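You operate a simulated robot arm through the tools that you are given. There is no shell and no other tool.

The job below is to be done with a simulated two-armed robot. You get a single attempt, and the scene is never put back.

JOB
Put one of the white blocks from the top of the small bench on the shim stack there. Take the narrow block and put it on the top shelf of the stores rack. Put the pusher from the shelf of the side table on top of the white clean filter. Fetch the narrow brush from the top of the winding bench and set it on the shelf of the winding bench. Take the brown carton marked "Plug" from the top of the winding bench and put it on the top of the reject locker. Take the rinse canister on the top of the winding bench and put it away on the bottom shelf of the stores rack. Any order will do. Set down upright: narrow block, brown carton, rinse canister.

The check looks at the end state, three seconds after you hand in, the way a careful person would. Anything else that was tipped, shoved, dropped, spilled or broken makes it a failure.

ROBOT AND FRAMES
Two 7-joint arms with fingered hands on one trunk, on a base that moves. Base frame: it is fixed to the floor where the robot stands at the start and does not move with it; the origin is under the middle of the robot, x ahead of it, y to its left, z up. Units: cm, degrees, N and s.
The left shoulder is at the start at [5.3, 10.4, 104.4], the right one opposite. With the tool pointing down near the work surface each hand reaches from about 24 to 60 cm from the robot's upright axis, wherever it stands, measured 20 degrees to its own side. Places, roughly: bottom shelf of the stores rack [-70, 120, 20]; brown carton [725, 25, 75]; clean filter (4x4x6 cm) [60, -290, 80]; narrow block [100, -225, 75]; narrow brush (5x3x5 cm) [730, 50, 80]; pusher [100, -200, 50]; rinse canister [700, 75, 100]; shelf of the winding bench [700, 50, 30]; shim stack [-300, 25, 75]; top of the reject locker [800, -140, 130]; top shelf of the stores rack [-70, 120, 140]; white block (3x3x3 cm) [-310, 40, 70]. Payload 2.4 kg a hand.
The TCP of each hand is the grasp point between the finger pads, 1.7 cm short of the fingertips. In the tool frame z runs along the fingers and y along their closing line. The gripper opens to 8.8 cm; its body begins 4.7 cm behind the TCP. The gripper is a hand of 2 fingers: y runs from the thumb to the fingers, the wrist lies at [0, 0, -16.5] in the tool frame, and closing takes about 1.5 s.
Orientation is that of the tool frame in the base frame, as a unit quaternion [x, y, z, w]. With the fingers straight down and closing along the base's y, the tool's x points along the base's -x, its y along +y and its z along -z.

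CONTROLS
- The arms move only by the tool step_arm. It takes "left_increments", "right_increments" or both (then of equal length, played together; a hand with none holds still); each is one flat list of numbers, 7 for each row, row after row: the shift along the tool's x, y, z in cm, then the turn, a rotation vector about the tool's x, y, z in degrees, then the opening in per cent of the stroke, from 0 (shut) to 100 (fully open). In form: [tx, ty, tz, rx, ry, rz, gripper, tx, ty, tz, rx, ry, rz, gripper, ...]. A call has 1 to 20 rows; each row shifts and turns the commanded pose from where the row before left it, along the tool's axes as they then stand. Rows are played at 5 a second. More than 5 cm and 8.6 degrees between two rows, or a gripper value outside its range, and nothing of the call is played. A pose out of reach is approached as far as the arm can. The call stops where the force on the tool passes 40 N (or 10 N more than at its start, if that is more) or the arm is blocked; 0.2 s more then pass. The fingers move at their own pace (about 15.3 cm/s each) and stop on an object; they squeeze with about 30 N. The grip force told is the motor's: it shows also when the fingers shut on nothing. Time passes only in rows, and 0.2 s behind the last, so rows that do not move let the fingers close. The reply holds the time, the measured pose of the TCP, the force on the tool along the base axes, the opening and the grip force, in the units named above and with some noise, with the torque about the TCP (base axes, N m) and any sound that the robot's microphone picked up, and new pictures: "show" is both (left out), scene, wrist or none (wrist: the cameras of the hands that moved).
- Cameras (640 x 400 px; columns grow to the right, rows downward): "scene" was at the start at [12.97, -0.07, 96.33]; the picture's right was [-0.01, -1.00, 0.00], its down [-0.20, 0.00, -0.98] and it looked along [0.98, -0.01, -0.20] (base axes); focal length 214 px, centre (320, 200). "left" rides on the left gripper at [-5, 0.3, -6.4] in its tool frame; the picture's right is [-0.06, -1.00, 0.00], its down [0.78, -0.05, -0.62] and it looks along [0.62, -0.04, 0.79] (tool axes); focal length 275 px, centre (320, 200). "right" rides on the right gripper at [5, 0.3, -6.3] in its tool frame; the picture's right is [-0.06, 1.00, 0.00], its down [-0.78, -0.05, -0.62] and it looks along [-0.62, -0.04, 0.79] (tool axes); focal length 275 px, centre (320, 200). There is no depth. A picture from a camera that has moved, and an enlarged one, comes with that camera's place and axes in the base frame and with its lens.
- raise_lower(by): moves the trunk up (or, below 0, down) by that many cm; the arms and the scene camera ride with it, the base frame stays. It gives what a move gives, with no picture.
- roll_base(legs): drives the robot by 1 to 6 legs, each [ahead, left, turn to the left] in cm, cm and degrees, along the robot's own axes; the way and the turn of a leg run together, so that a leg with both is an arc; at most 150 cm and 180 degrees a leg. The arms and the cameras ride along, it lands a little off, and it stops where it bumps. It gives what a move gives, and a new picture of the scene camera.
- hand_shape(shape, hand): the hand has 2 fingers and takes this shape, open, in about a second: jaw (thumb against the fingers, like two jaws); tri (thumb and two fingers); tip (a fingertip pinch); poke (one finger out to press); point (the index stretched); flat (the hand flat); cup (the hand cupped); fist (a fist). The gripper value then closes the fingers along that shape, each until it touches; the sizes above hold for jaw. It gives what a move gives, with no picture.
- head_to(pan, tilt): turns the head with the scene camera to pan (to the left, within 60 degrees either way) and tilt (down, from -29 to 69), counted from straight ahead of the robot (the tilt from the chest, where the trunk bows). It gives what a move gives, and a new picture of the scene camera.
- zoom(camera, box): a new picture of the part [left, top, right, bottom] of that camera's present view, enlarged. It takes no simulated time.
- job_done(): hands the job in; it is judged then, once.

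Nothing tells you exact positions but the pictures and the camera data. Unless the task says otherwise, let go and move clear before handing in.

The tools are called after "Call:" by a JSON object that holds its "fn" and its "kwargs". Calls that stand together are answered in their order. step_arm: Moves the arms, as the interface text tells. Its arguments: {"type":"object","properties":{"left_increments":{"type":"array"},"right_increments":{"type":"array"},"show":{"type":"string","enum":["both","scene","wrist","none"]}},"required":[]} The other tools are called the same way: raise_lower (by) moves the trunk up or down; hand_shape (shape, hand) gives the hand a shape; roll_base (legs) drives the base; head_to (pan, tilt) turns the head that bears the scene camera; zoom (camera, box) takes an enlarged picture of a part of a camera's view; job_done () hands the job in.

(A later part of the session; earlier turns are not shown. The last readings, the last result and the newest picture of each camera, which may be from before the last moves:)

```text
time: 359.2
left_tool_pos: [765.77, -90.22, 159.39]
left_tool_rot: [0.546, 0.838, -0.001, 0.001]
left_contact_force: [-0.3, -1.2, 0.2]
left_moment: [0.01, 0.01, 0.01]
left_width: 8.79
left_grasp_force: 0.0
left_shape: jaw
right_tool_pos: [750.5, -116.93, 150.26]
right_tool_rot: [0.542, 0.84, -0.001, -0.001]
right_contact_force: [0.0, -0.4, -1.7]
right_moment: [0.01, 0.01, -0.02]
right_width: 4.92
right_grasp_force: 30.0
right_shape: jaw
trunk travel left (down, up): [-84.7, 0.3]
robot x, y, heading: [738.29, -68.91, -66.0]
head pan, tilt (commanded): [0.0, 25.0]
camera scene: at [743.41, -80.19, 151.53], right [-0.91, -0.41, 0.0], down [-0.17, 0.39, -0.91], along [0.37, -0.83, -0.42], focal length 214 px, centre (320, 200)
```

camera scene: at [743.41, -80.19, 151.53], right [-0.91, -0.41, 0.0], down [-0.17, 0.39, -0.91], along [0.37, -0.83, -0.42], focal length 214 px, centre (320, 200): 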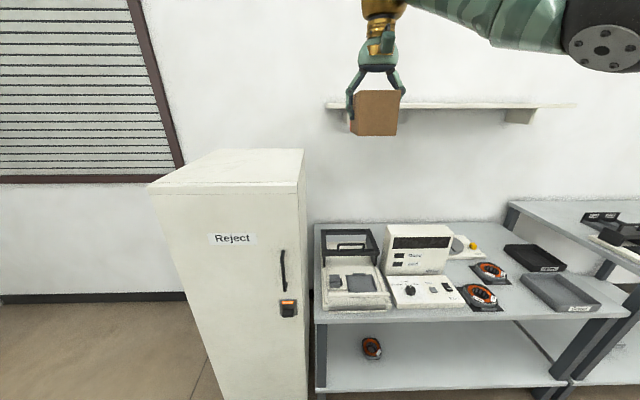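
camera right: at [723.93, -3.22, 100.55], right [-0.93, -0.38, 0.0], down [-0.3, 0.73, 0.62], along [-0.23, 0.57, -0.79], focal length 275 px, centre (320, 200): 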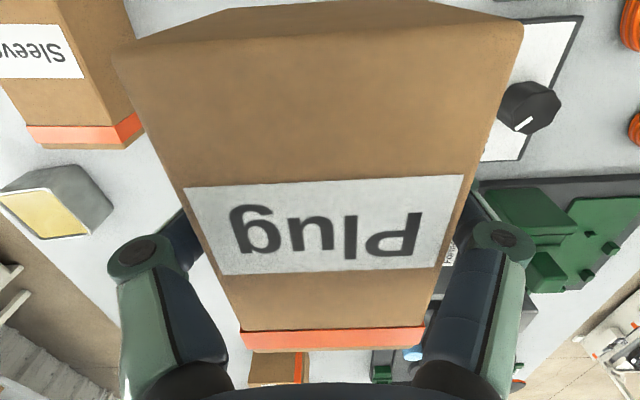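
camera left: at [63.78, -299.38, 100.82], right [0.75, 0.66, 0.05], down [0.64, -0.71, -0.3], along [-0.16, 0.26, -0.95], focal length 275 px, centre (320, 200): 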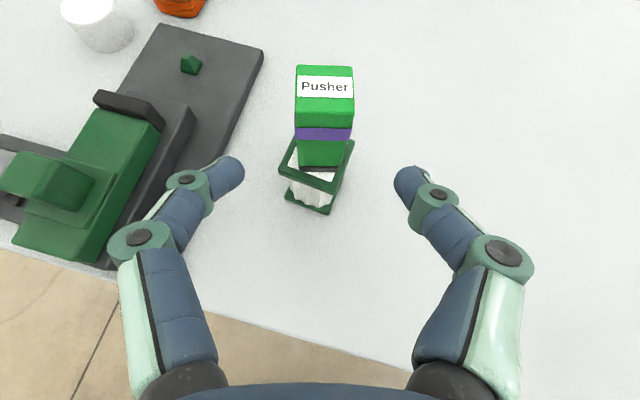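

The locker faces me squarely: its top is at z ≈ 129, front edge centred near [790, -120]. I'll slide over so the carton is above the locker top.

Call:
{"fn": "roll_base", "kwargs": {"legs": [[15, 35, 0], [17, 0, 0]]}}

Call:
{"fn": "head_to", "kwargs": {"pan": -10, "tilt": 30}}

Call:
{"fn": "step_arm", "kwargs": {"right_increments": [0, 0, 0, 0, 0, 0, 35], "show": "wrist"}}

```text
time: 362.7
left_tool_pos: [810.68, -105.21, 159.33]
left_tool_rot: [0.549, 0.836, -0.001, 0.002]
left_contact_force: [0.1, 0.4, 0.8]
left_moment: [0.03, 0.04, 0.0]
left_width: 8.81
left_grasp_force: 0.2
left_shape: jaw
right_tool_pos: [795.38, -131.97, 150.22]
right_tool_rot: [0.544, 0.839, -0.001, -0.002]
right_contact_force: [0.4, -0.7, -2.5]
right_moment: [-0.02, 0.03, 0.0]
right_width: 4.9
right_grasp_force: 30.8
right_shape: jaw
trunk travel left (down, up): [-84.7, 0.3]
robot x, y, heading: [782.64, -83.95, -65.9]
head pan, tilt (commanded): [0.0, 25.0]
camera scene: at [788.31, -95.18, 151.51], right [-0.91, -0.41, 0.0], down [-0.17, 0.39, -0.91], along [0.37, -0.83, -0.42], focal length 214 px, centre (320, 200)
```

scene: 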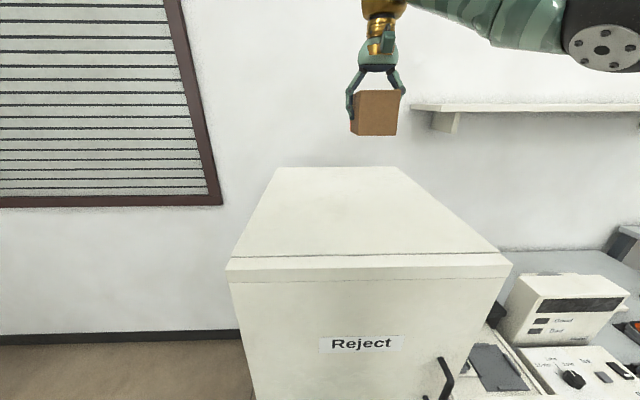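

```text
time: 363.4
left_tool_pos: [810.63, -105.28, 159.33]
left_tool_rot: [0.548, 0.836, -0.001, 0.001]
left_contact_force: [0.0, -0.4, 0.1]
left_moment: [-0.01, 0.01, 0.05]
left_width: 8.8
left_grasp_force: 0.0
left_shape: jaw
right_tool_pos: [795.35, -131.82, 150.34]
right_tool_rot: [0.544, 0.839, -0.001, -0.001]
right_contact_force: [0.3, 0.2, -2.1]
right_moment: [0.0, 0.02, 0.05]
right_width: 4.89
right_grasp_force: 29.7
right_shape: jaw
trunk travel left (down, up): [-84.7, 0.3]
robot x, y, heading: [782.63, -84.14, -65.8]
head pan, tilt (commanded): [-10.0, 30.0]
camera scene: at [786.69, -95.43, 150.73], right [-0.97, -0.24, 0.0], down [-0.12, 0.48, -0.87], along [0.21, -0.84, -0.5], focal length 214 px, centre (320, 200)
```

scene: 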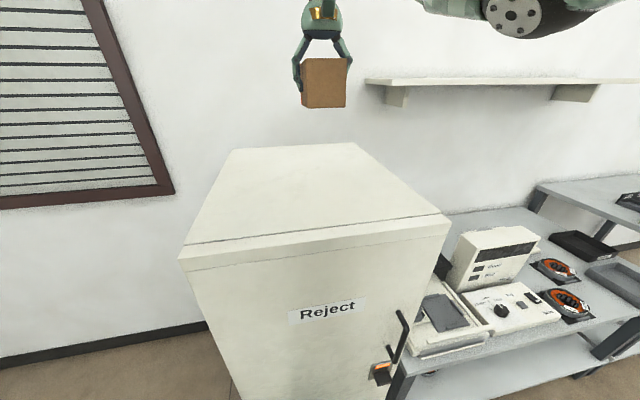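

```text
time: 363.8
left_tool_pos: [810.53, -105.23, 159.21]
left_tool_rot: [0.548, 0.836, -0.001, 0.001]
left_contact_force: [0.1, 1.0, -0.1]
left_moment: [0.02, 0.04, -0.01]
left_width: 8.8
left_grasp_force: 0.0
left_shape: jaw
right_tool_pos: [795.25, -131.93, 150.43]
right_tool_rot: [0.544, 0.839, -0.002, -0.001]
right_contact_force: [0.1, -0.1, -2.4]
right_moment: [-0.02, 0.0, 0.02]
right_width: 4.9
right_grasp_force: 29.9
right_shape: jaw
trunk travel left (down, up): [-84.7, 0.3]
robot x, y, heading: [783.05, -84.24, -65.7]
head pan, tilt (commanded): [-10.0, 30.0]
camera right: at [793.52, -127.1, 156.5], right [0.94, 0.35, 0.0], down [0.28, -0.73, 0.62], along [0.21, -0.58, -0.79], focal length 275 px, centre (320, 200)
```

right: 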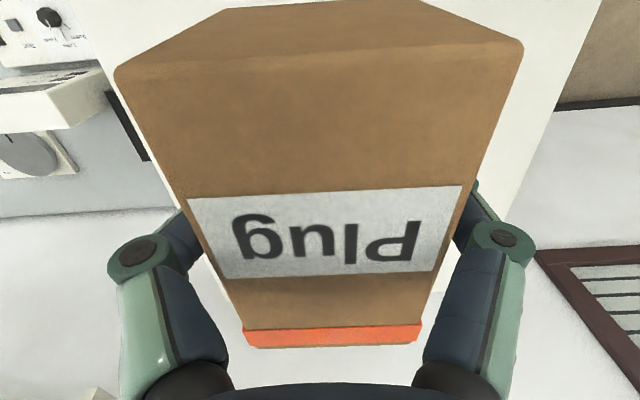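

The carton is above the locker top, about 10 cm behind its front edge. I'll move it 3 cm further in, lower the trunk 14 cm, then check.

Call:
{"fn": "step_arm", "kwargs": {"right_increments": [-3, 0, 0, 0, 0, 0, 35], "show": "none"}}

Call:
{"fn": "raise_lower", "kwargs": {"by": -13}}

Call:
{"fn": "head_to", "kwargs": {"pan": -5, "tilt": 20}}

```text
time: 364.2
left_tool_pos: [810.81, -105.16, 159.35]
left_tool_rot: [0.548, 0.836, -0.002, 0.0]
left_contact_force: [0.6, 0.3, 0.1]
left_moment: [0.03, 0.01, -0.01]
left_width: 8.78
left_grasp_force: 0.1
left_shape: jaw
right_tool_pos: [796.84, -134.63, 150.26]
right_tool_rot: [0.543, 0.84, -0.003, -0.003]
right_contact_force: [0.0, -0.2, -2.8]
right_moment: [0.02, 0.01, -0.02]
right_width: 4.92
right_grasp_force: 30.3
right_shape: jaw
trunk travel left (down, up): [-84.7, 0.3]
robot x, y, heading: [783.4, -84.33, -65.8]
head pan, tilt (commanded): [-10.0, 30.0]
```

```text
time: 365.8
left_tool_pos: [810.56, -105.26, 146.38]
left_tool_rot: [0.549, 0.836, -0.001, 0.001]
left_contact_force: [-0.9, 0.6, -0.1]
left_moment: [0.01, 0.03, -0.01]
left_width: 8.78
left_grasp_force: 0.1
left_shape: jaw
right_tool_pos: [796.47, -134.57, 137.33]
right_tool_rot: [0.544, 0.839, -0.002, -0.001]
right_contact_force: [0.3, -0.7, -1.9]
right_moment: [0.01, 0.02, 0.0]
right_width: 4.89
right_grasp_force: 30.6
right_shape: jaw
trunk travel left (down, up): [-71.7, 13.3]
robot x, y, heading: [783.09, -84.27, -66.0]
head pan, tilt (commanded): [-10.0, 30.0]
```

```text
time: 366.5
left_tool_pos: [810.69, -105.19, 146.33]
left_tool_rot: [0.548, 0.836, -0.002, 0.002]
left_contact_force: [-0.1, 0.4, 0.0]
left_moment: [0.01, -0.04, 0.06]
left_width: 8.81
left_grasp_force: 0.1
left_shape: jaw
right_tool_pos: [796.58, -134.55, 137.32]
right_tool_rot: [0.545, 0.839, -0.002, -0.001]
right_contact_force: [-0.4, 0.1, -1.9]
right_moment: [0.01, 0.02, -0.03]
right_width: 4.9
right_grasp_force: 30.0
right_shape: jaw
trunk travel left (down, up): [-71.7, 13.3]
robot x, y, heading: [782.95, -84.42, -65.9]
head pan, tilt (commanded): [-5.0, 20.0]
camera scene: at [787.54, -95.5, 139.31], right [-0.95, -0.33, 0.0], down [-0.11, 0.32, -0.94], along [0.31, -0.89, -0.34], focal length 214 px, centre (320, 200)
```

scene: 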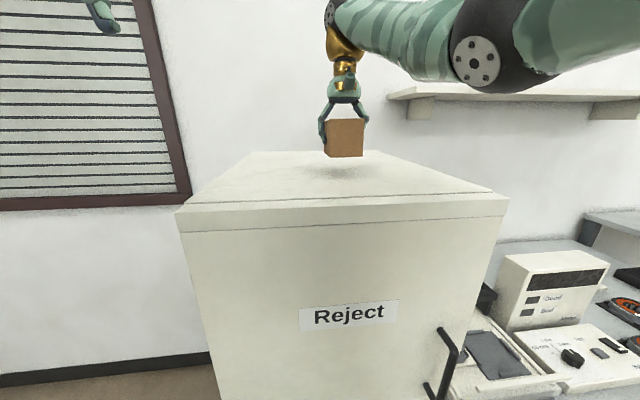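

The carton hovers over the locker; its shadow shows a few cm left. Lowering 3.5 cm, then creeping.

Call:
{"fn": "step_arm", "kwargs": {"right_increments": [0, 0, 1.8, 0, 0, 0, 35, 0, 0, 1.6, 0, 0, 0, 35, 0, 0, 0, 0, 0, 0, 35], "show": "none"}}

Call:
{"fn": "step_arm", "kwargs": {"right_increments": [0, 0, 0.5, 0, 0, 0, 35, 0, 0, 0, 0, 0, 0, 35], "show": "none"}}

Call:
{"fn": "zoom", "kwargs": {"camera": "scene", "box": [270, 80, 430, 220]}}

```text
time: 367.3
left_tool_pos: [810.67, -105.18, 146.34]
left_tool_rot: [0.549, 0.836, 0.0, 0.001]
left_contact_force: [0.1, -0.4, 0.1]
left_moment: [0.02, -0.03, -0.01]
left_width: 8.81
left_grasp_force: 0.0
left_shape: jaw
right_tool_pos: [796.53, -134.59, 134.02]
right_tool_rot: [0.544, 0.839, -0.001, 0.0]
right_contact_force: [1.6, 0.3, -2.5]
right_moment: [-0.01, -0.03, -0.01]
right_width: 4.89
right_grasp_force: 29.5
right_shape: jaw
trunk travel left (down, up): [-71.7, 13.3]
robot x, y, heading: [783.18, -84.76, -65.9]
head pan, tilt (commanded): [-5.0, 20.0]
```

```text
time: 367.9
left_tool_pos: [810.5, -105.0, 146.35]
left_tool_rot: [0.549, 0.836, -0.001, 0.001]
left_contact_force: [-1.3, -0.1, 0.5]
left_moment: [0.0, -0.03, -0.02]
left_width: 8.8
left_grasp_force: 0.1
left_shape: jaw
right_tool_pos: [796.48, -134.6, 133.64]
right_tool_rot: [0.543, 0.84, -0.002, -0.001]
right_contact_force: [0.9, -2.9, 13.2]
right_moment: [-0.02, 0.0, -0.01]
right_width: 4.69
right_grasp_force: 29.6
right_shape: jaw
trunk travel left (down, up): [-71.7, 13.3]
robot x, y, heading: [783.22, -84.35, -65.7]
head pan, tilt (commanded): [-5.0, 20.0]
```

```text
2.86 times, centred on (350, 150) of scene
camera zoom: at [787.52, -95.41, 139.34], right [-0.95, -0.33, 0.0], down [-0.11, 0.32, -0.94], along [0.31, -0.89, -0.34], focal length 613 px, centre (234, 343)
```

zoom: 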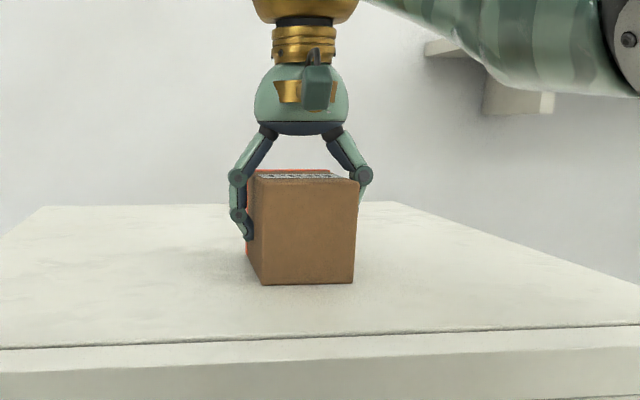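

Contact at 13 N: the carton is on the locker. I'll ease up slightly, open, and lift away.

Call:
{"fn": "step_arm", "kwargs": {"right_increments": [0, 0, -0.3, 0, 0, 0, 40, 0, 0, 0, 0, 0, 0, 65, 0, 0, 0, 0, 0, 0, 80, 0, 0, 0, 0, 0, 0, 100, 0, 0, 0, 0, 0, 0, 100, 0, 0, -2, 0, 0, 0, 100, 0, 0, -4, 0, 0, 0, 100, 0, 0, -4, 0, 0, 0, 100], "show": "both"}}

Call:
{"fn": "zoom", "kwargs": {"camera": "scene", "box": [270, 80, 430, 220]}}

```text
time: 369.7
left_tool_pos: [810.59, -105.06, 146.33]
left_tool_rot: [0.548, 0.836, -0.001, 0.001]
left_contact_force: [1.0, -0.6, -1.3]
left_moment: [0.01, 0.02, 0.01]
left_width: 8.79
left_grasp_force: 0.0
left_shape: jaw
right_tool_pos: [796.47, -134.45, 143.66]
right_tool_rot: [0.544, 0.839, -0.002, -0.002]
right_contact_force: [0.4, 0.3, -0.2]
right_moment: [0.02, -0.03, 0.0]
right_width: 8.82
right_grasp_force: 0.1
right_shape: jaw
trunk travel left (down, up): [-71.7, 13.3]
robot x, y, heading: [783.25, -84.48, -65.8]
head pan, tilt (commanded): [-5.0, 20.0]
camera scene: at [787.55, -95.43, 139.32], right [-0.95, -0.33, 0.0], down [-0.11, 0.32, -0.94], along [0.31, -0.89, -0.34], focal length 214 px, centre (320, 200)
camera right: at [794.69, -129.69, 149.96], right [0.94, 0.35, 0.0], down [0.28, -0.73, 0.62], along [0.21, -0.58, -0.79], focal length 275 px, centre (320, 200)
```

scene: 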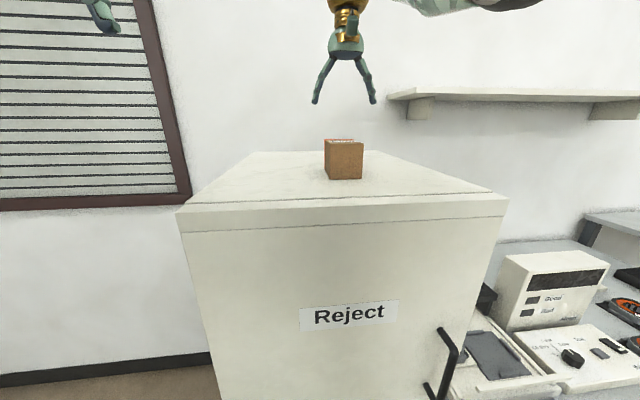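
right: 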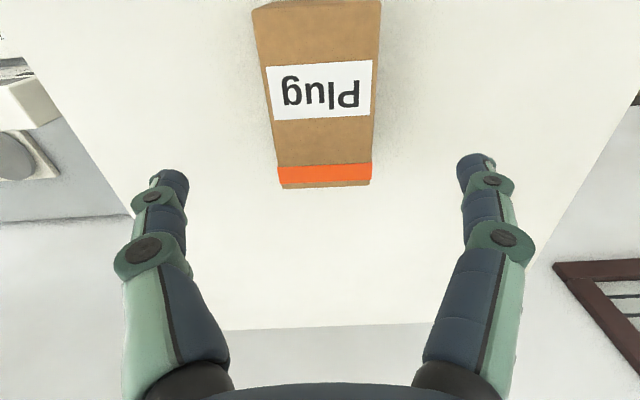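

```text
2.86 times, centred on (350, 150) of scene
camera zoom: at [787.55, -95.43, 139.32], right [-0.95, -0.33, 0.0], down [-0.11, 0.32, -0.94], along [0.31, -0.89, -0.34], focal length 613 px, centre (234, 343)
```

zoom: 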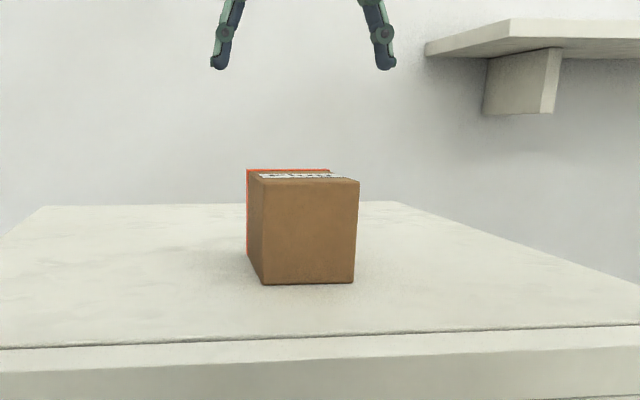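

The Plug carton stands on the reject locker. Next, the brush: I'll back off, turn, and go round to the back of the bench.

Call:
{"fn": "roll_base", "kwargs": {"legs": [[-30, 0, 0], [0, 0, -88.5], [-70, -52, 0], [14, -52, 0]]}}

Call:
{"fn": "head_to", "kwargs": {"pan": 0, "tilt": 45}}

```text
time: 382.4
left_tool_pos: [756.51, 33.34, 146.32]
left_tool_rot: [0.975, 0.22, -0.002, 0.001]
left_contact_force: [-0.3, -0.2, -0.7]
left_moment: [-0.02, 0.01, -0.02]
left_width: 8.8
left_grasp_force: 0.1
left_shape: jaw
right_tool_pos: [726.75, 46.35, 143.62]
right_tool_rot: [0.974, 0.226, 0.0, -0.002]
right_contact_force: [-0.5, 0.5, 0.0]
right_moment: [0.02, 0.01, 0.01]
right_width: 8.79
right_grasp_force: 0.1
right_shape: jaw
trunk travel left (down, up): [-71.7, 13.3]
robot x, y, heading: [776.92, 61.59, -153.8]
head pan, tilt (commanded): [-5.0, 20.0]
camera scene: at [765.58, 56.97, 139.32], right [-0.36, 0.93, 0.0], down [0.32, 0.12, -0.94], along [-0.88, -0.34, -0.34], focal length 214 px, centre (320, 200)
```

scene: 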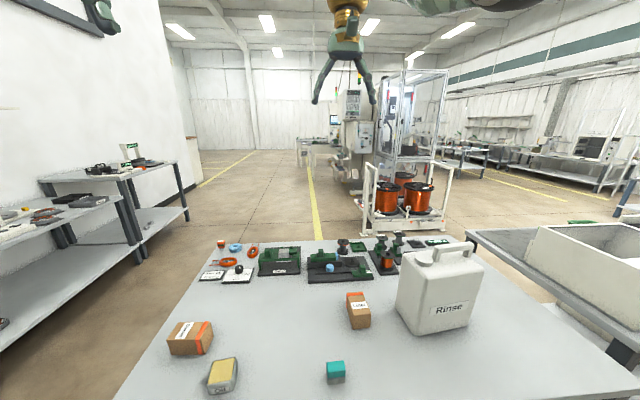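

```text
time: 383.3
left_tool_pos: [756.63, 33.29, 146.42]
left_tool_rot: [0.975, 0.221, -0.002, 0.0]
left_contact_force: [0.2, 0.6, 0.7]
left_moment: [0.01, 0.0, 0.0]
left_width: 8.78
left_grasp_force: 0.1
left_shape: jaw
right_tool_pos: [726.84, 46.42, 143.57]
right_tool_rot: [0.974, 0.226, 0.0, -0.001]
right_contact_force: [0.9, -0.2, 0.6]
right_moment: [-0.03, -0.01, -0.03]
right_width: 8.8
right_grasp_force: 0.0
right_shape: jaw
trunk travel left (down, up): [-71.7, 13.3]
robot x, y, heading: [776.52, 61.42, -153.8]
head pan, tilt (commanded): [0.0, 45.0]
camera scene: at [766.99, 56.7, 135.46], right [-0.44, 0.9, 0.0], down [0.64, 0.31, -0.71], along [-0.64, -0.31, -0.71], focal length 214 px, centre (320, 200)
```

scene: 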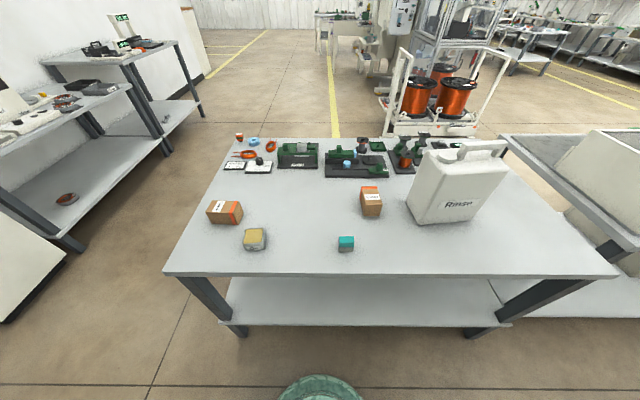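

The brush and the "Rinse" canister are both within reach from here. Zooming in on the brush.

Call:
{"fn": "zoom", "kwargs": {"camera": "scene", "box": [320, 220, 380, 260]}}

Call:
{"fn": "raise_lower", "kwargs": {"by": -40}}

Call:
{"fn": "step_arm", "kwargs": {"right_increments": [0, 0, 0, 0, 0, 0, 100], "show": "both"}}

```text
10.00 times, centred on (350, 240) of scene
camera zoom: at [766.99, 56.7, 135.46], right [-0.44, 0.9, 0.0], down [0.64, 0.31, -0.71], along [-0.64, -0.31, -0.71], focal length 2145 px, centre (20, -200)
```

zoom: 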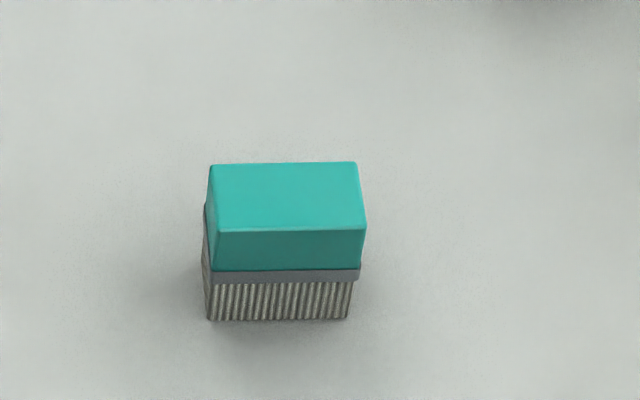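

```text
time: 387.1
left_tool_pos: [756.62, 33.19, 106.37]
left_tool_rot: [0.976, 0.22, -0.002, 0.0]
left_contact_force: [-1.0, -0.2, -0.5]
left_moment: [-0.01, 0.0, -0.03]
left_width: 8.81
left_grasp_force: 0.0
left_shape: jaw
right_tool_pos: [726.75, 46.35, 103.75]
right_tool_rot: [0.974, 0.226, 0.0, -0.001]
right_contact_force: [-0.1, 0.1, -0.7]
right_moment: [0.04, 0.0, 0.01]
right_width: 8.75
right_grasp_force: 0.0
right_shape: jaw
trunk travel left (down, up): [-31.7, 53.3]
robot x, y, heading: [776.4, 61.38, -154.0]
head pan, tilt (commanded): [0.0, 45.0]
```

```text
time: 387.6
left_tool_pos: [756.59, 33.31, 106.35]
left_tool_rot: [0.975, 0.221, -0.002, 0.0]
left_contact_force: [-0.3, 0.3, -0.3]
left_moment: [-0.01, 0.01, 0.0]
left_width: 8.8
left_grasp_force: 0.0
left_shape: jaw
right_tool_pos: [726.73, 46.44, 103.72]
right_tool_rot: [0.975, 0.224, 0.0, -0.001]
right_contact_force: [0.3, 0.1, 0.5]
right_moment: [-0.01, -0.01, 0.01]
right_width: 8.81
right_grasp_force: 0.0
right_shape: jaw
trunk travel left (down, up): [-31.7, 53.3]
robot x, y, heading: [776.11, 61.16, -154.0]
head pan, tilt (commanded): [0.0, 45.0]
camera scene: at [766.44, 56.43, 95.29], right [-0.44, 0.9, 0.0], down [0.64, 0.31, -0.71], along [-0.64, -0.31, -0.71], focal length 214 px, centre (320, 200)
camera right: at [731.32, 48.39, 109.91], right [0.38, -0.92, 0.0], down [-0.72, -0.3, 0.62], along [-0.57, -0.23, -0.79], focal length 275 px, centre (320, 200)
```

scene: 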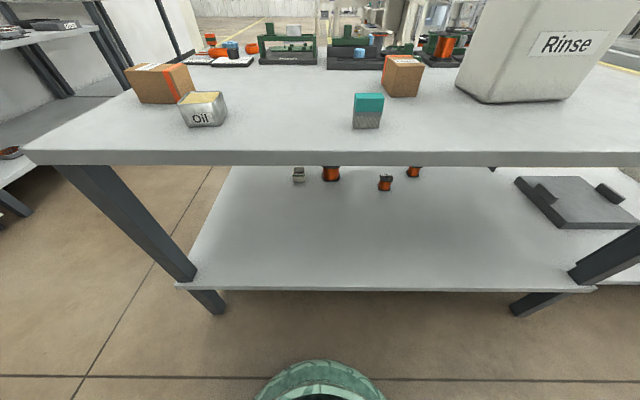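
right: 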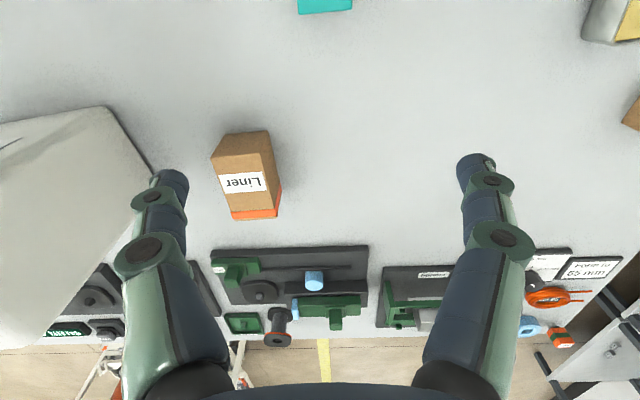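

The brush is about 4.5 cm wide across my view, 3 cm deep. I'll bring the right hand over it, tilted 25° so that I can later reach under the bench top to its shelf, and stop above it.

Call:
{"fn": "step_arm", "kwargs": {"right_increments": [2.3, 0.34, 0, 0, 0, 0, 100, 2.3, 0.34, 0, 0, 0, 0, 100, 0, 0, 0, 0, -8.3, 0, 100, 0, 0, 0, 0, -8.3, 0, 100, 0, 0, 0, 0, -8.3, 0, 100, 1.7, 0, 3.6, 0, 0, 0, 100, 1.7, 0, 3.6, 0, 0, 0, 100, 0, 0, 0, 0, 0, 0, 100], "show": "both"}}

```text
time: 389.4
left_tool_pos: [756.59, 33.25, 106.39]
left_tool_rot: [0.976, 0.22, -0.002, 0.0]
left_contact_force: [0.4, 0.0, 0.1]
left_moment: [0.0, 0.01, 0.01]
left_width: 8.81
left_grasp_force: 0.0
left_shape: jaw
right_tool_pos: [731.24, 47.84, 95.83]
right_tool_rot: [0.951, 0.221, -0.21, 0.047]
right_contact_force: [0.5, -0.1, -0.4]
right_moment: [-0.01, -0.01, -0.02]
right_width: 8.8
right_grasp_force: 0.1
right_shape: jaw
trunk travel left (down, up): [-31.7, 53.3]
robot x, y, heading: [776.19, 61.57, -154.1]
head pan, tilt (commanded): [0.0, 45.0]
camera scene: at [766.44, 56.43, 95.29], right [-0.44, 0.9, 0.0], down [0.64, 0.31, -0.71], along [-0.64, -0.31, -0.71], focal length 214 px, centre (320, 200)
camera right: at [737.84, 50.84, 99.28], right [0.39, -0.92, 0.02], down [-0.42, -0.16, 0.89], along [-0.82, -0.36, -0.45], focal length 275 px, centre (320, 200)
```

scene: 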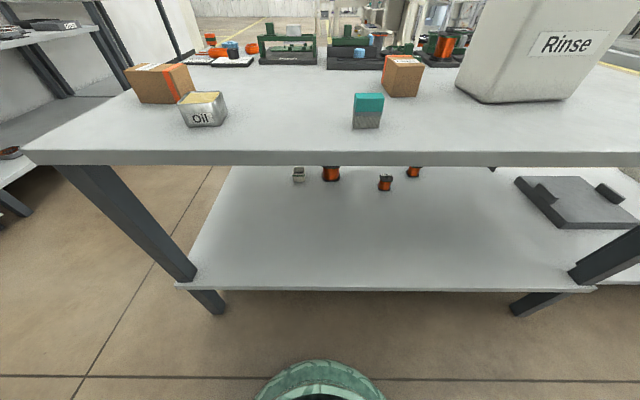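
right: 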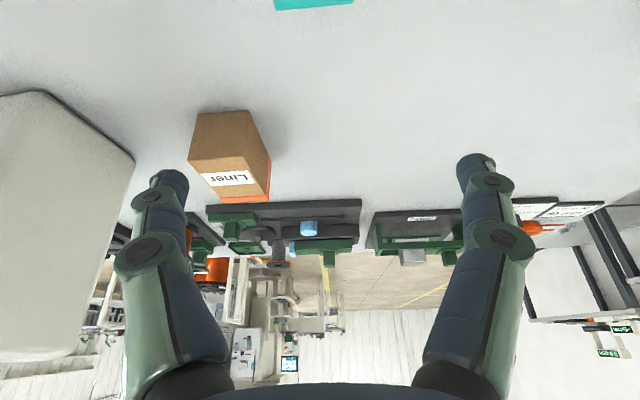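

The hand is over the brush. I'll descend 8 cm keeping the tilt, and look.

Call:
{"fn": "step_arm", "kwargs": {"right_increments": [1.13, 0, 2.42, 0, 0, 0, 100, 1.13, 0, 2.42, 0, 0, 0, 100, 1.13, 0, 2.42, 0, 0, 0, 90, 0, 0, 0, 0, 0, 0, 90], "show": "both"}}

Call:
{"fn": "zoom", "kwargs": {"camera": "scene", "box": [310, 40, 430, 140]}}

```text
time: 390.4
left_tool_pos: [756.52, 33.21, 106.31]
left_tool_rot: [0.976, 0.22, -0.001, 0.001]
left_contact_force: [-1.2, 0.1, -0.5]
left_moment: [-0.01, -0.03, -0.01]
left_width: 8.8
left_grasp_force: 0.0
left_shape: jaw
right_tool_pos: [731.3, 47.92, 87.77]
right_tool_rot: [0.951, 0.22, -0.21, 0.047]
right_contact_force: [0.8, -0.5, 1.0]
right_moment: [0.01, -0.01, 0.03]
right_width: 7.92
right_grasp_force: 0.1
right_shape: jaw
trunk travel left (down, up): [-31.7, 53.3]
robot x, y, heading: [776.37, 61.51, -154.3]
head pan, tilt (commanded): [0.0, 45.0]
camera scene: at [766.44, 56.43, 95.29], right [-0.44, 0.9, 0.0], down [0.64, 0.31, -0.71], along [-0.64, -0.31, -0.71], focal length 214 px, centre (320, 200)
camera right: at [737.82, 50.87, 91.25], right [0.39, -0.92, 0.02], down [-0.42, -0.16, 0.89], along [-0.82, -0.36, -0.45], focal length 275 px, centre (320, 200)
```

scene: 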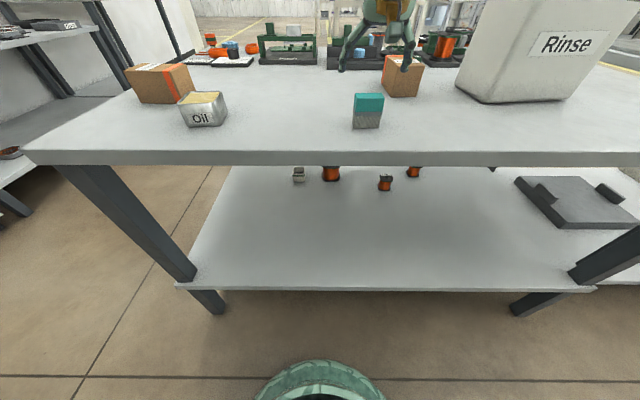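
right: 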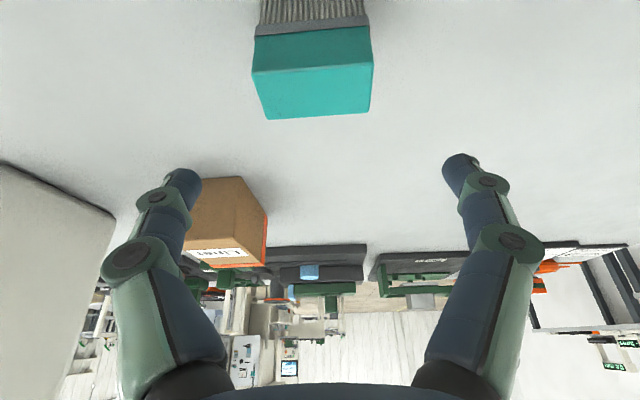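

```text
4.00 times, centred on (370, 90) of scene
camera zoom: at [766.44, 56.43, 95.29], right [-0.44, 0.9, 0.0], down [0.64, 0.31, -0.71], along [-0.64, -0.31, -0.71], focal length 858 px, centre (120, 640)
```

zoom: 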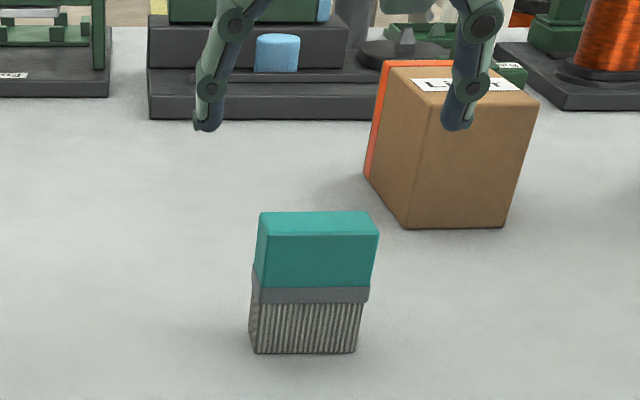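

Aligned. Descending the last 5 cm and then closing on the teal handle.

Call:
{"fn": "step_arm", "kwargs": {"right_increments": [1.05, 0.1, 2.27, 0, 0, 0, 90, 1.05, 0.1, 2.27, 0, 0, 0, 90, 0, 0, 0, 0, 0, 0, 90], "show": "wrist"}}

Call:
{"fn": "zoom", "kwargs": {"camera": "scene", "box": [310, 60, 430, 140]}}

```text
time: 391.1
left_tool_pos: [756.54, 33.43, 106.43]
left_tool_rot: [0.975, 0.22, -0.001, 0.001]
left_contact_force: [-0.5, -0.2, -0.1]
left_moment: [0.0, 0.02, -0.02]
left_width: 8.8
left_grasp_force: 0.1
left_shape: jaw
right_tool_pos: [731.37, 47.66, 82.73]
right_tool_rot: [0.951, 0.22, -0.21, 0.047]
right_contact_force: [0.4, 0.9, 0.2]
right_moment: [-0.01, -0.03, 0.01]
right_width: 7.94
right_grasp_force: 0.1
right_shape: jaw
trunk travel left (down, up): [-31.7, 53.3]
robot x, y, heading: [776.62, 61.61, -154.0]
head pan, tilt (commanded): [0.0, 45.0]
camera right: at [737.85, 50.66, 86.2], right [0.39, -0.92, 0.02], down [-0.43, -0.16, 0.89], along [-0.82, -0.36, -0.45], focal length 275 px, centre (320, 200)
```

right: 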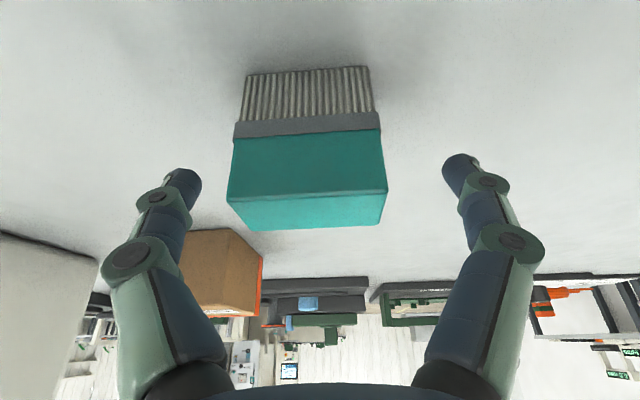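

```text
5.00 times, centred on (370, 100) of scene
camera zoom: at [766.44, 56.43, 95.29], right [-0.44, 0.9, 0.0], down [0.64, 0.31, -0.71], along [-0.64, -0.31, -0.71], focal length 1072 px, centre (70, 700)
```

zoom: 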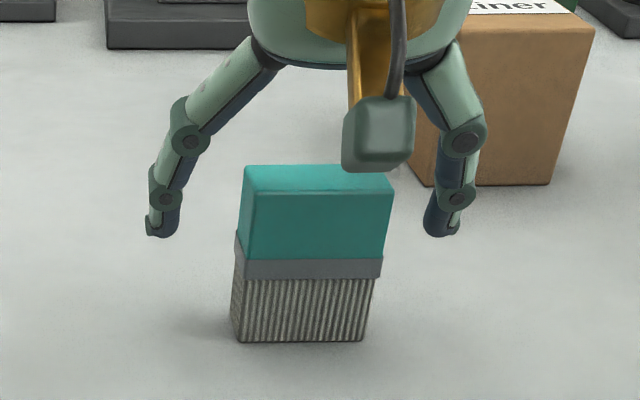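

The brush is about 0.4 cm right of centre between the fingers. I'll shift and close gently.

Call:
{"fn": "step_arm", "kwargs": {"right_increments": [0, -0.4, 0, 0, 0, 0, 80, 0, 0, 0, 0, 0, 0, 65, 0, 0, 0, 0, 0, 0, 55, 0, 0, 0, 0, 0, 0, 45, 0, 0, 0, 0, 0, 0, 35, 0, 0, 0, 0, 0, 0, 30, 0, 0, 0, 0, 0, 0, 30], "show": "wrist"}}

Call:
{"fn": "zoom", "kwargs": {"camera": "scene", "box": [310, 60, 430, 140]}}

```text
time: 392.8
left_tool_pos: [756.65, 33.35, 106.38]
left_tool_rot: [0.976, 0.219, -0.002, 0.0]
left_contact_force: [-0.3, 0.8, 0.5]
left_moment: [-0.01, 0.01, -0.03]
left_width: 8.79
left_grasp_force: 0.1
left_shape: jaw
right_tool_pos: [731.15, 48.05, 82.62]
right_tool_rot: [0.951, 0.221, -0.211, 0.047]
right_contact_force: [-0.9, 0.3, 0.8]
right_moment: [-0.01, 0.01, -0.01]
right_width: 3.69
right_grasp_force: 30.1
right_shape: jaw
trunk travel left (down, up): [-31.7, 53.3]
robot x, y, heading: [776.29, 61.41, -154.2]
head pan, tilt (commanded): [0.0, 45.0]
camera right: at [737.68, 51.03, 86.21], right [0.39, -0.92, 0.02], down [-0.43, -0.16, 0.89], along [-0.82, -0.36, -0.45], focal length 275 px, centre (320, 200)
```

right: 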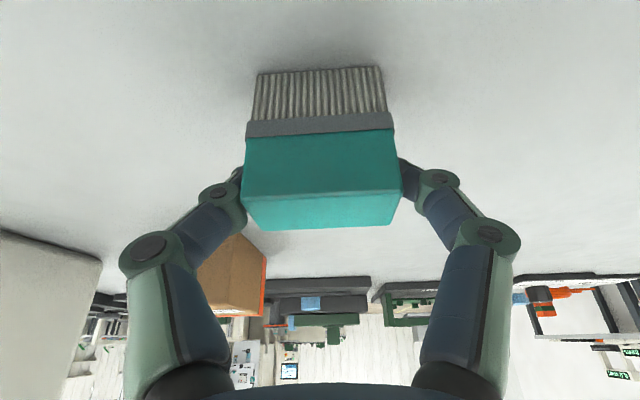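

```text
5.00 times, centred on (370, 100) of scene
camera zoom: at [766.44, 56.43, 95.29], right [-0.44, 0.9, 0.0], down [0.64, 0.31, -0.71], along [-0.64, -0.31, -0.71], focal length 1072 px, centre (70, 700)
```

zoom: 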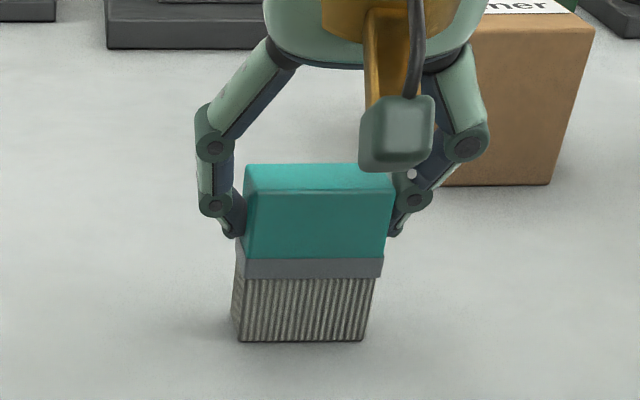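

Gripped. I'll lift it 8 cm and check, then back the base away 22 cm.

Call:
{"fn": "step_arm", "kwargs": {"right_increments": [-0.42, 0, -0.9, 0, 0, 0, 30, -0.85, 0, -1.8, 0, 0, 0, 30, -1.06, 0, -2.27, 0, 0, 0, 30, -1.06, 0, -2.27, 0, 0, 0, 30, 0, 0, 0, 0, 0, 0, 30], "show": "wrist"}}

Call:
{"fn": "roll_base", "kwargs": {"legs": [[-24, 0, 0]]}}

```text
time: 393.9
left_tool_pos: [756.58, 33.29, 106.41]
left_tool_rot: [0.975, 0.221, -0.003, 0.0]
left_contact_force: [0.0, -0.3, -0.2]
left_moment: [-0.02, 0.01, -0.02]
left_width: 8.79
left_grasp_force: 0.1
left_shape: jaw
right_tool_pos: [731.11, 47.98, 90.78]
right_tool_rot: [0.951, 0.221, -0.21, 0.047]
right_contact_force: [0.3, 0.4, -0.5]
right_moment: [-0.02, 0.02, -0.01]
right_width: 3.73
right_grasp_force: 30.3
right_shape: jaw
trunk travel left (down, up): [-31.7, 53.3]
robot x, y, heading: [775.9, 61.36, -154.0]
head pan, tilt (commanded): [0.0, 45.0]
camera right: at [737.66, 50.99, 94.29], right [0.39, -0.92, 0.02], down [-0.43, -0.16, 0.89], along [-0.82, -0.36, -0.45], focal length 275 px, centre (320, 200)
```

right: 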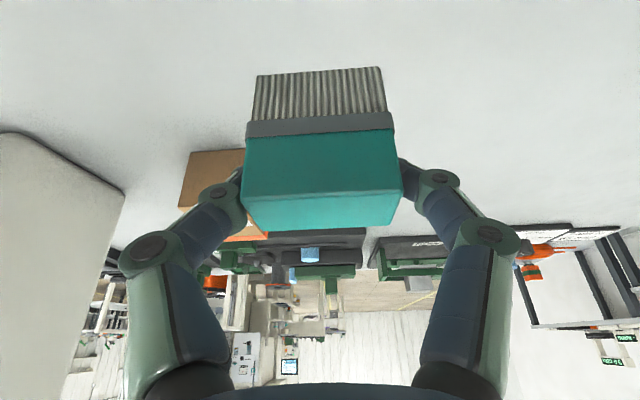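

```text
time: 395.7
left_tool_pos: [778.38, 43.94, 106.34]
left_tool_rot: [0.975, 0.221, -0.001, 0.0]
left_contact_force: [-0.1, 0.2, 0.3]
left_moment: [0.04, 0.01, -0.01]
left_width: 8.78
left_grasp_force: 0.1
left_shape: jaw
right_tool_pos: [752.81, 58.59, 90.72]
right_tool_rot: [0.951, 0.221, -0.211, 0.048]
right_contact_force: [0.6, -1.1, -0.6]
right_moment: [0.02, 0.0, 0.0]
right_width: 3.72
right_grasp_force: 29.7
right_shape: jaw
trunk travel left (down, up): [-31.7, 53.3]
robot x, y, heading: [798.24, 72.05, -154.3]
head pan, tilt (commanded): [0.0, 45.0]
camera scene: at [788.12, 66.99, 95.29], right [-0.44, 0.9, 0.0], down [0.64, 0.31, -0.71], along [-0.64, -0.31, -0.71], focal length 214 px, centre (320, 200)
```

scene: 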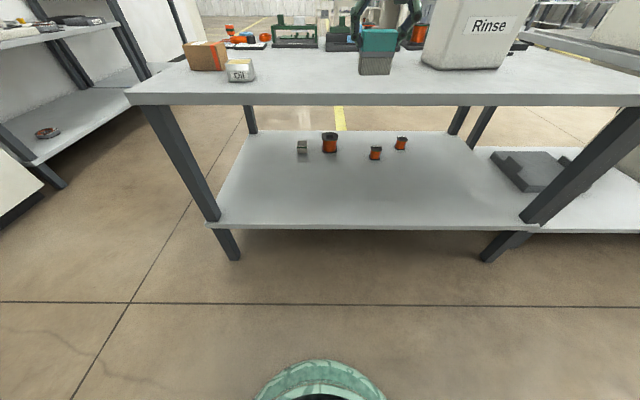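

The brush is held clear of the bench. I'll raise the left hand, lower the trunk fully, and lower the right arm to shelf height while still outside the bench.

Call:
{"fn": "step_arm", "kwargs": {"left_increments": [1, 0, -4, 0, 0, 0, 100, 1, 0, -4, 0, 0, 0, 100, 1, 0, -4, 0, 0, 0, 100], "show": "none"}}

Call:
{"fn": "raise_lower", "kwargs": {"by": -31}}

Call:
{"fn": "step_arm", "kwargs": {"right_increments": [1.4, 0, 3, 0, 0, 0, 30, 1.4, 0, 3, 0, 0, 0, 30, 1.4, 0, 3, 0, 0, 0, 30, 1.4, 0, 3, 0, 0, 0, 30, 1.4, 0, 3, 0, 0, 0, 30, 1.4, 0, 3, 0, 0, 0, 30, 0, 0, 0, 0, 0, 0, 30], "show": "both"}}

```text
time: 396.5
left_tool_pos: [781.14, 45.34, 118.52]
left_tool_rot: [0.975, 0.221, -0.001, 0.001]
left_contact_force: [-0.1, 0.1, 0.0]
left_moment: [-0.02, 0.0, 0.01]
left_width: 8.74
left_grasp_force: 0.1
left_shape: jaw
right_tool_pos: [752.81, 58.61, 90.81]
right_tool_rot: [0.951, 0.221, -0.21, 0.048]
right_contact_force: [-0.5, -0.3, 0.0]
right_moment: [0.01, 0.01, 0.03]
right_width: 3.7
right_grasp_force: 29.9
right_shape: jaw
trunk travel left (down, up): [-31.7, 53.3]
robot x, y, heading: [798.17, 72.05, -154.0]
head pan, tilt (commanded): [0.0, 45.0]
```

```text
time: 399.6
left_tool_pos: [781.01, 45.19, 87.4]
left_tool_rot: [0.975, 0.221, -0.002, 0.001]
left_contact_force: [-0.7, -0.4, -0.3]
left_moment: [-0.01, -0.04, -0.01]
left_width: 8.8
left_grasp_force: 0.0
left_shape: jaw
right_tool_pos: [752.78, 58.61, 59.83]
right_tool_rot: [0.951, 0.221, -0.21, 0.047]
right_contact_force: [0.1, -0.4, -0.6]
right_moment: [-0.04, -0.02, -0.03]
right_width: 3.71
right_grasp_force: 30.2
right_shape: jaw
trunk travel left (down, up): [-0.7, 84.3]
robot x, y, heading: [798.27, 72.15, -153.7]
head pan, tilt (commanded): [0.0, 45.0]
```

```text
time: 401.2
left_tool_pos: [780.92, 45.2, 87.36]
left_tool_rot: [0.975, 0.221, -0.002, 0.001]
left_contact_force: [-0.6, -0.3, -0.1]
left_moment: [0.03, -0.01, 0.03]
left_width: 8.79
left_grasp_force: 0.0
left_shape: jaw
right_tool_pos: [752.59, 58.73, 39.79]
right_tool_rot: [0.951, 0.221, -0.211, 0.047]
right_contact_force: [-0.3, 0.3, -0.3]
right_moment: [0.01, -0.03, -0.01]
right_width: 3.72
right_grasp_force: 29.9
right_shape: jaw
trunk travel left (down, up): [-0.7, 84.3]
robot x, y, heading: [798.35, 71.73, -153.8]
head pan, tilt (commanded): [0.0, 45.0]
camera scene: at [786.74, 66.32, 64.86], right [-0.44, 0.9, 0.0], down [0.64, 0.31, -0.71], along [-0.64, -0.31, -0.71], focal length 214 px, centre (320, 200)
camera right: at [759.26, 61.64, 43.33], right [0.39, -0.92, 0.02], down [-0.42, -0.16, 0.89], along [-0.82, -0.36, -0.45], focal length 275 px, centre (320, 200)
```

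scene: 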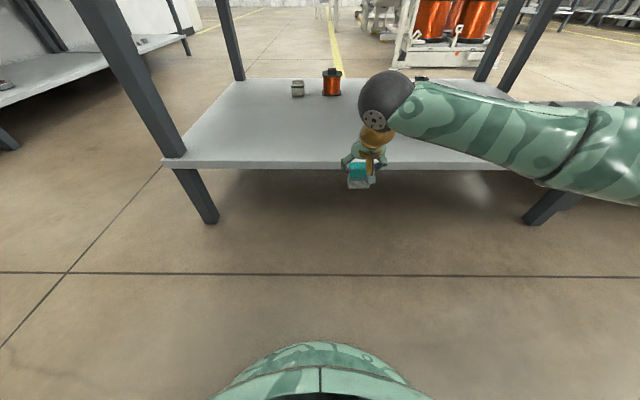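
right: 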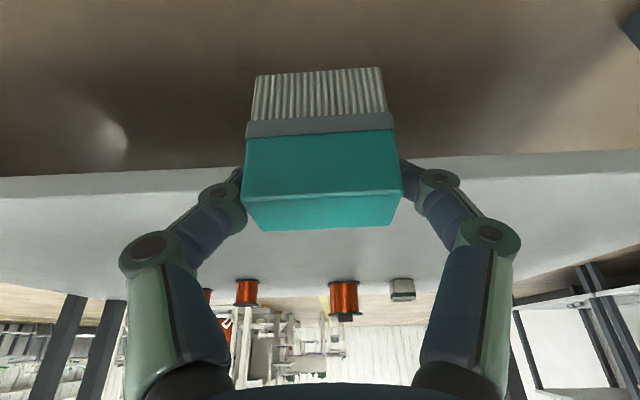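

The brush hangs 5–6 cm above shelf level, outside the bench. The forearm is low and clear, so I'll drive forward 23 cm to bring the brush over the shelf.

Call:
{"fn": "roll_base", "kwargs": {"legs": [[15, 0, 0]]}}

Call:
{"fn": "roll_base", "kwargs": {"legs": [[8, 0, 0]]}}

Call:
{"fn": "step_arm", "kwargs": {"right_increments": [0, 0, 0, 0, 0, 0, 30], "show": "wrist"}}

```text
time: 402.6
left_tool_pos: [767.38, 38.64, 87.49]
left_tool_rot: [0.976, 0.22, -0.001, 0.001]
left_contact_force: [-0.3, -0.3, 0.6]
left_moment: [0.04, 0.0, -0.02]
left_width: 8.82
left_grasp_force: 0.0
left_shape: jaw
right_tool_pos: [739.31, 52.08, 39.9]
right_tool_rot: [0.951, 0.22, -0.211, 0.046]
right_contact_force: [-0.5, -1.1, -0.9]
right_moment: [0.02, 0.01, 0.01]
right_width: 3.72
right_grasp_force: 30.3
right_shape: jaw
trunk travel left (down, up): [-0.7, 84.3]
robot x, y, heading: [784.32, 65.78, -154.1]
head pan, tilt (commanded): [0.0, 45.0]
camera scene: at [773.29, 59.77, 64.86], right [-0.44, 0.9, 0.0], down [0.64, 0.31, -0.71], along [-0.64, -0.31, -0.71], focal length 214 px, centre (320, 200)
```

scene: 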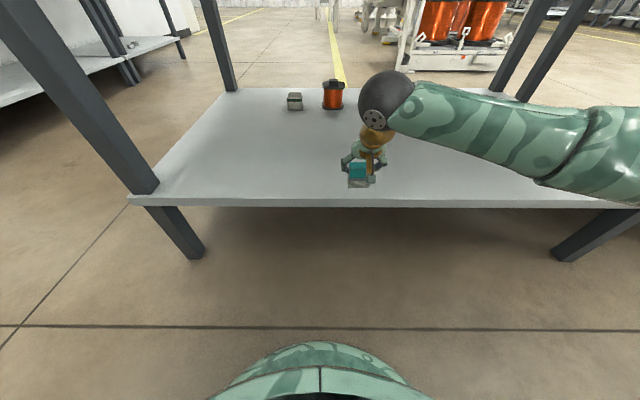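

```text
time: 403.6
left_tool_pos: [760.38, 34.94, 87.33]
left_tool_rot: [0.975, 0.22, -0.002, 0.001]
left_contact_force: [0.4, 0.2, -0.1]
left_moment: [-0.02, 0.02, -0.01]
left_width: 8.79
left_grasp_force: 0.1
left_shape: jaw
right_tool_pos: [732.04, 48.65, 39.99]
right_tool_rot: [0.951, 0.22, -0.211, 0.047]
right_contact_force: [0.2, 0.3, -0.8]
right_moment: [0.03, 0.0, 0.01]
right_width: 3.69
right_grasp_force: 29.6
right_shape: jaw
trunk travel left (down, up): [-0.7, 84.3]
robot x, y, heading: [777.59, 61.62, -153.9]
head pan, tilt (commanded): [0.0, 45.0]
camera scene: at [766.06, 56.24, 64.86], right [-0.44, 0.9, 0.0], down [0.64, 0.31, -0.71], along [-0.64, -0.31, -0.71], focal length 214 px, centre (320, 200)
```

scene: 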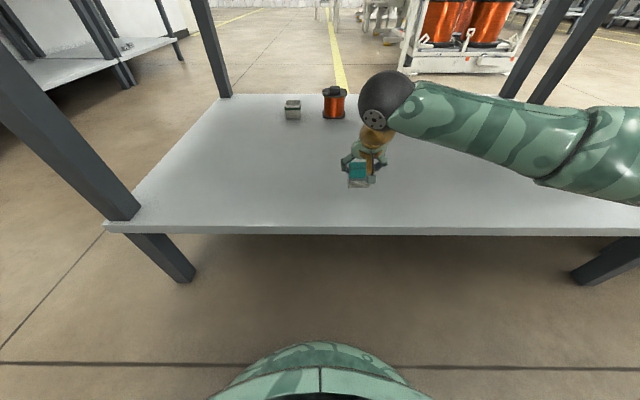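

```text
time: 404.0
left_tool_pos: [760.41, 35.16, 87.45]
left_tool_rot: [0.975, 0.221, -0.002, 0.0]
left_contact_force: [-0.4, -0.4, -0.4]
left_moment: [-0.02, -0.02, 0.01]
left_width: 8.77
left_grasp_force: 0.1
left_shape: jaw
right_tool_pos: [731.97, 48.68, 39.93]
right_tool_rot: [0.951, 0.222, -0.21, 0.047]
right_contact_force: [0.4, 0.0, -0.1]
right_moment: [-0.01, 0.02, -0.03]
right_width: 3.72
right_grasp_force: 29.8
right_shape: jaw
trunk travel left (down, up): [-0.7, 84.3]
robot x, y, heading: [777.48, 61.79, -154.0]
head pan, tilt (commanded): [0.0, 45.0]
camera right: at [738.58, 51.58, 43.37], right [0.39, -0.92, 0.02], down [-0.42, -0.16, 0.89], along [-0.82, -0.36, -0.45], focal length 275 px, centre (320, 200)
```

right: 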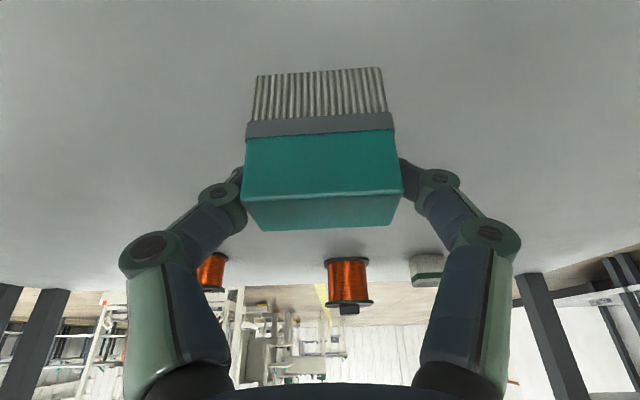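

The brush is over clear shelf, about 7 cm inside the edge. I'll lower 4.5 cm, then creep to contact.

Call:
{"fn": "step_arm", "kwargs": {"right_increments": [0.95, 0, 2.04, 0, 0, 0, 30, 0.95, 0, 2.04, 0, 0, 0, 30, 0, 0, 0, 0, 0, 0, 30], "show": "wrist"}}

Call:
{"fn": "zoom", "kwargs": {"camera": "scene", "box": [300, 120, 440, 240]}}

```text
time: 404.8
left_tool_pos: [760.34, 35.07, 87.29]
left_tool_rot: [0.975, 0.221, -0.002, 0.0]
left_contact_force: [0.6, -0.5, 0.7]
left_moment: [-0.01, -0.02, 0.02]
left_width: 8.79
left_grasp_force: 0.1
left_shape: jaw
right_tool_pos: [731.98, 48.57, 35.3]
right_tool_rot: [0.951, 0.221, -0.21, 0.047]
right_contact_force: [-0.1, -0.1, -0.2]
right_moment: [-0.02, 0.01, -0.01]
right_width: 3.71
right_grasp_force: 29.9
right_shape: jaw
trunk travel left (down, up): [-0.7, 84.3]
robot x, y, heading: [777.91, 62.08, -154.3]
head pan, tilt (commanded): [0.0, 45.0]
camera right: at [738.56, 51.57, 38.87], right [0.39, -0.92, 0.02], down [-0.43, -0.16, 0.89], along [-0.82, -0.36, -0.45], focal length 275 px, centre (320, 200)
```

right: 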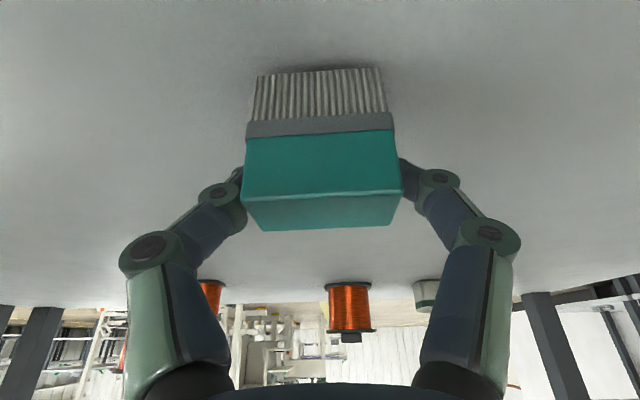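

```text
3.33 times, centred on (370, 180) of scene
camera zoom: at [766.06, 56.24, 64.86], right [-0.44, 0.9, 0.0], down [0.64, 0.31, -0.71], along [-0.64, -0.31, -0.71], focal length 715 px, centre (153, 267)
```

zoom: 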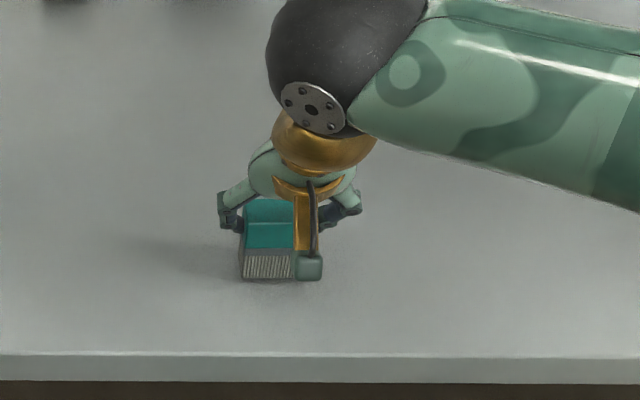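

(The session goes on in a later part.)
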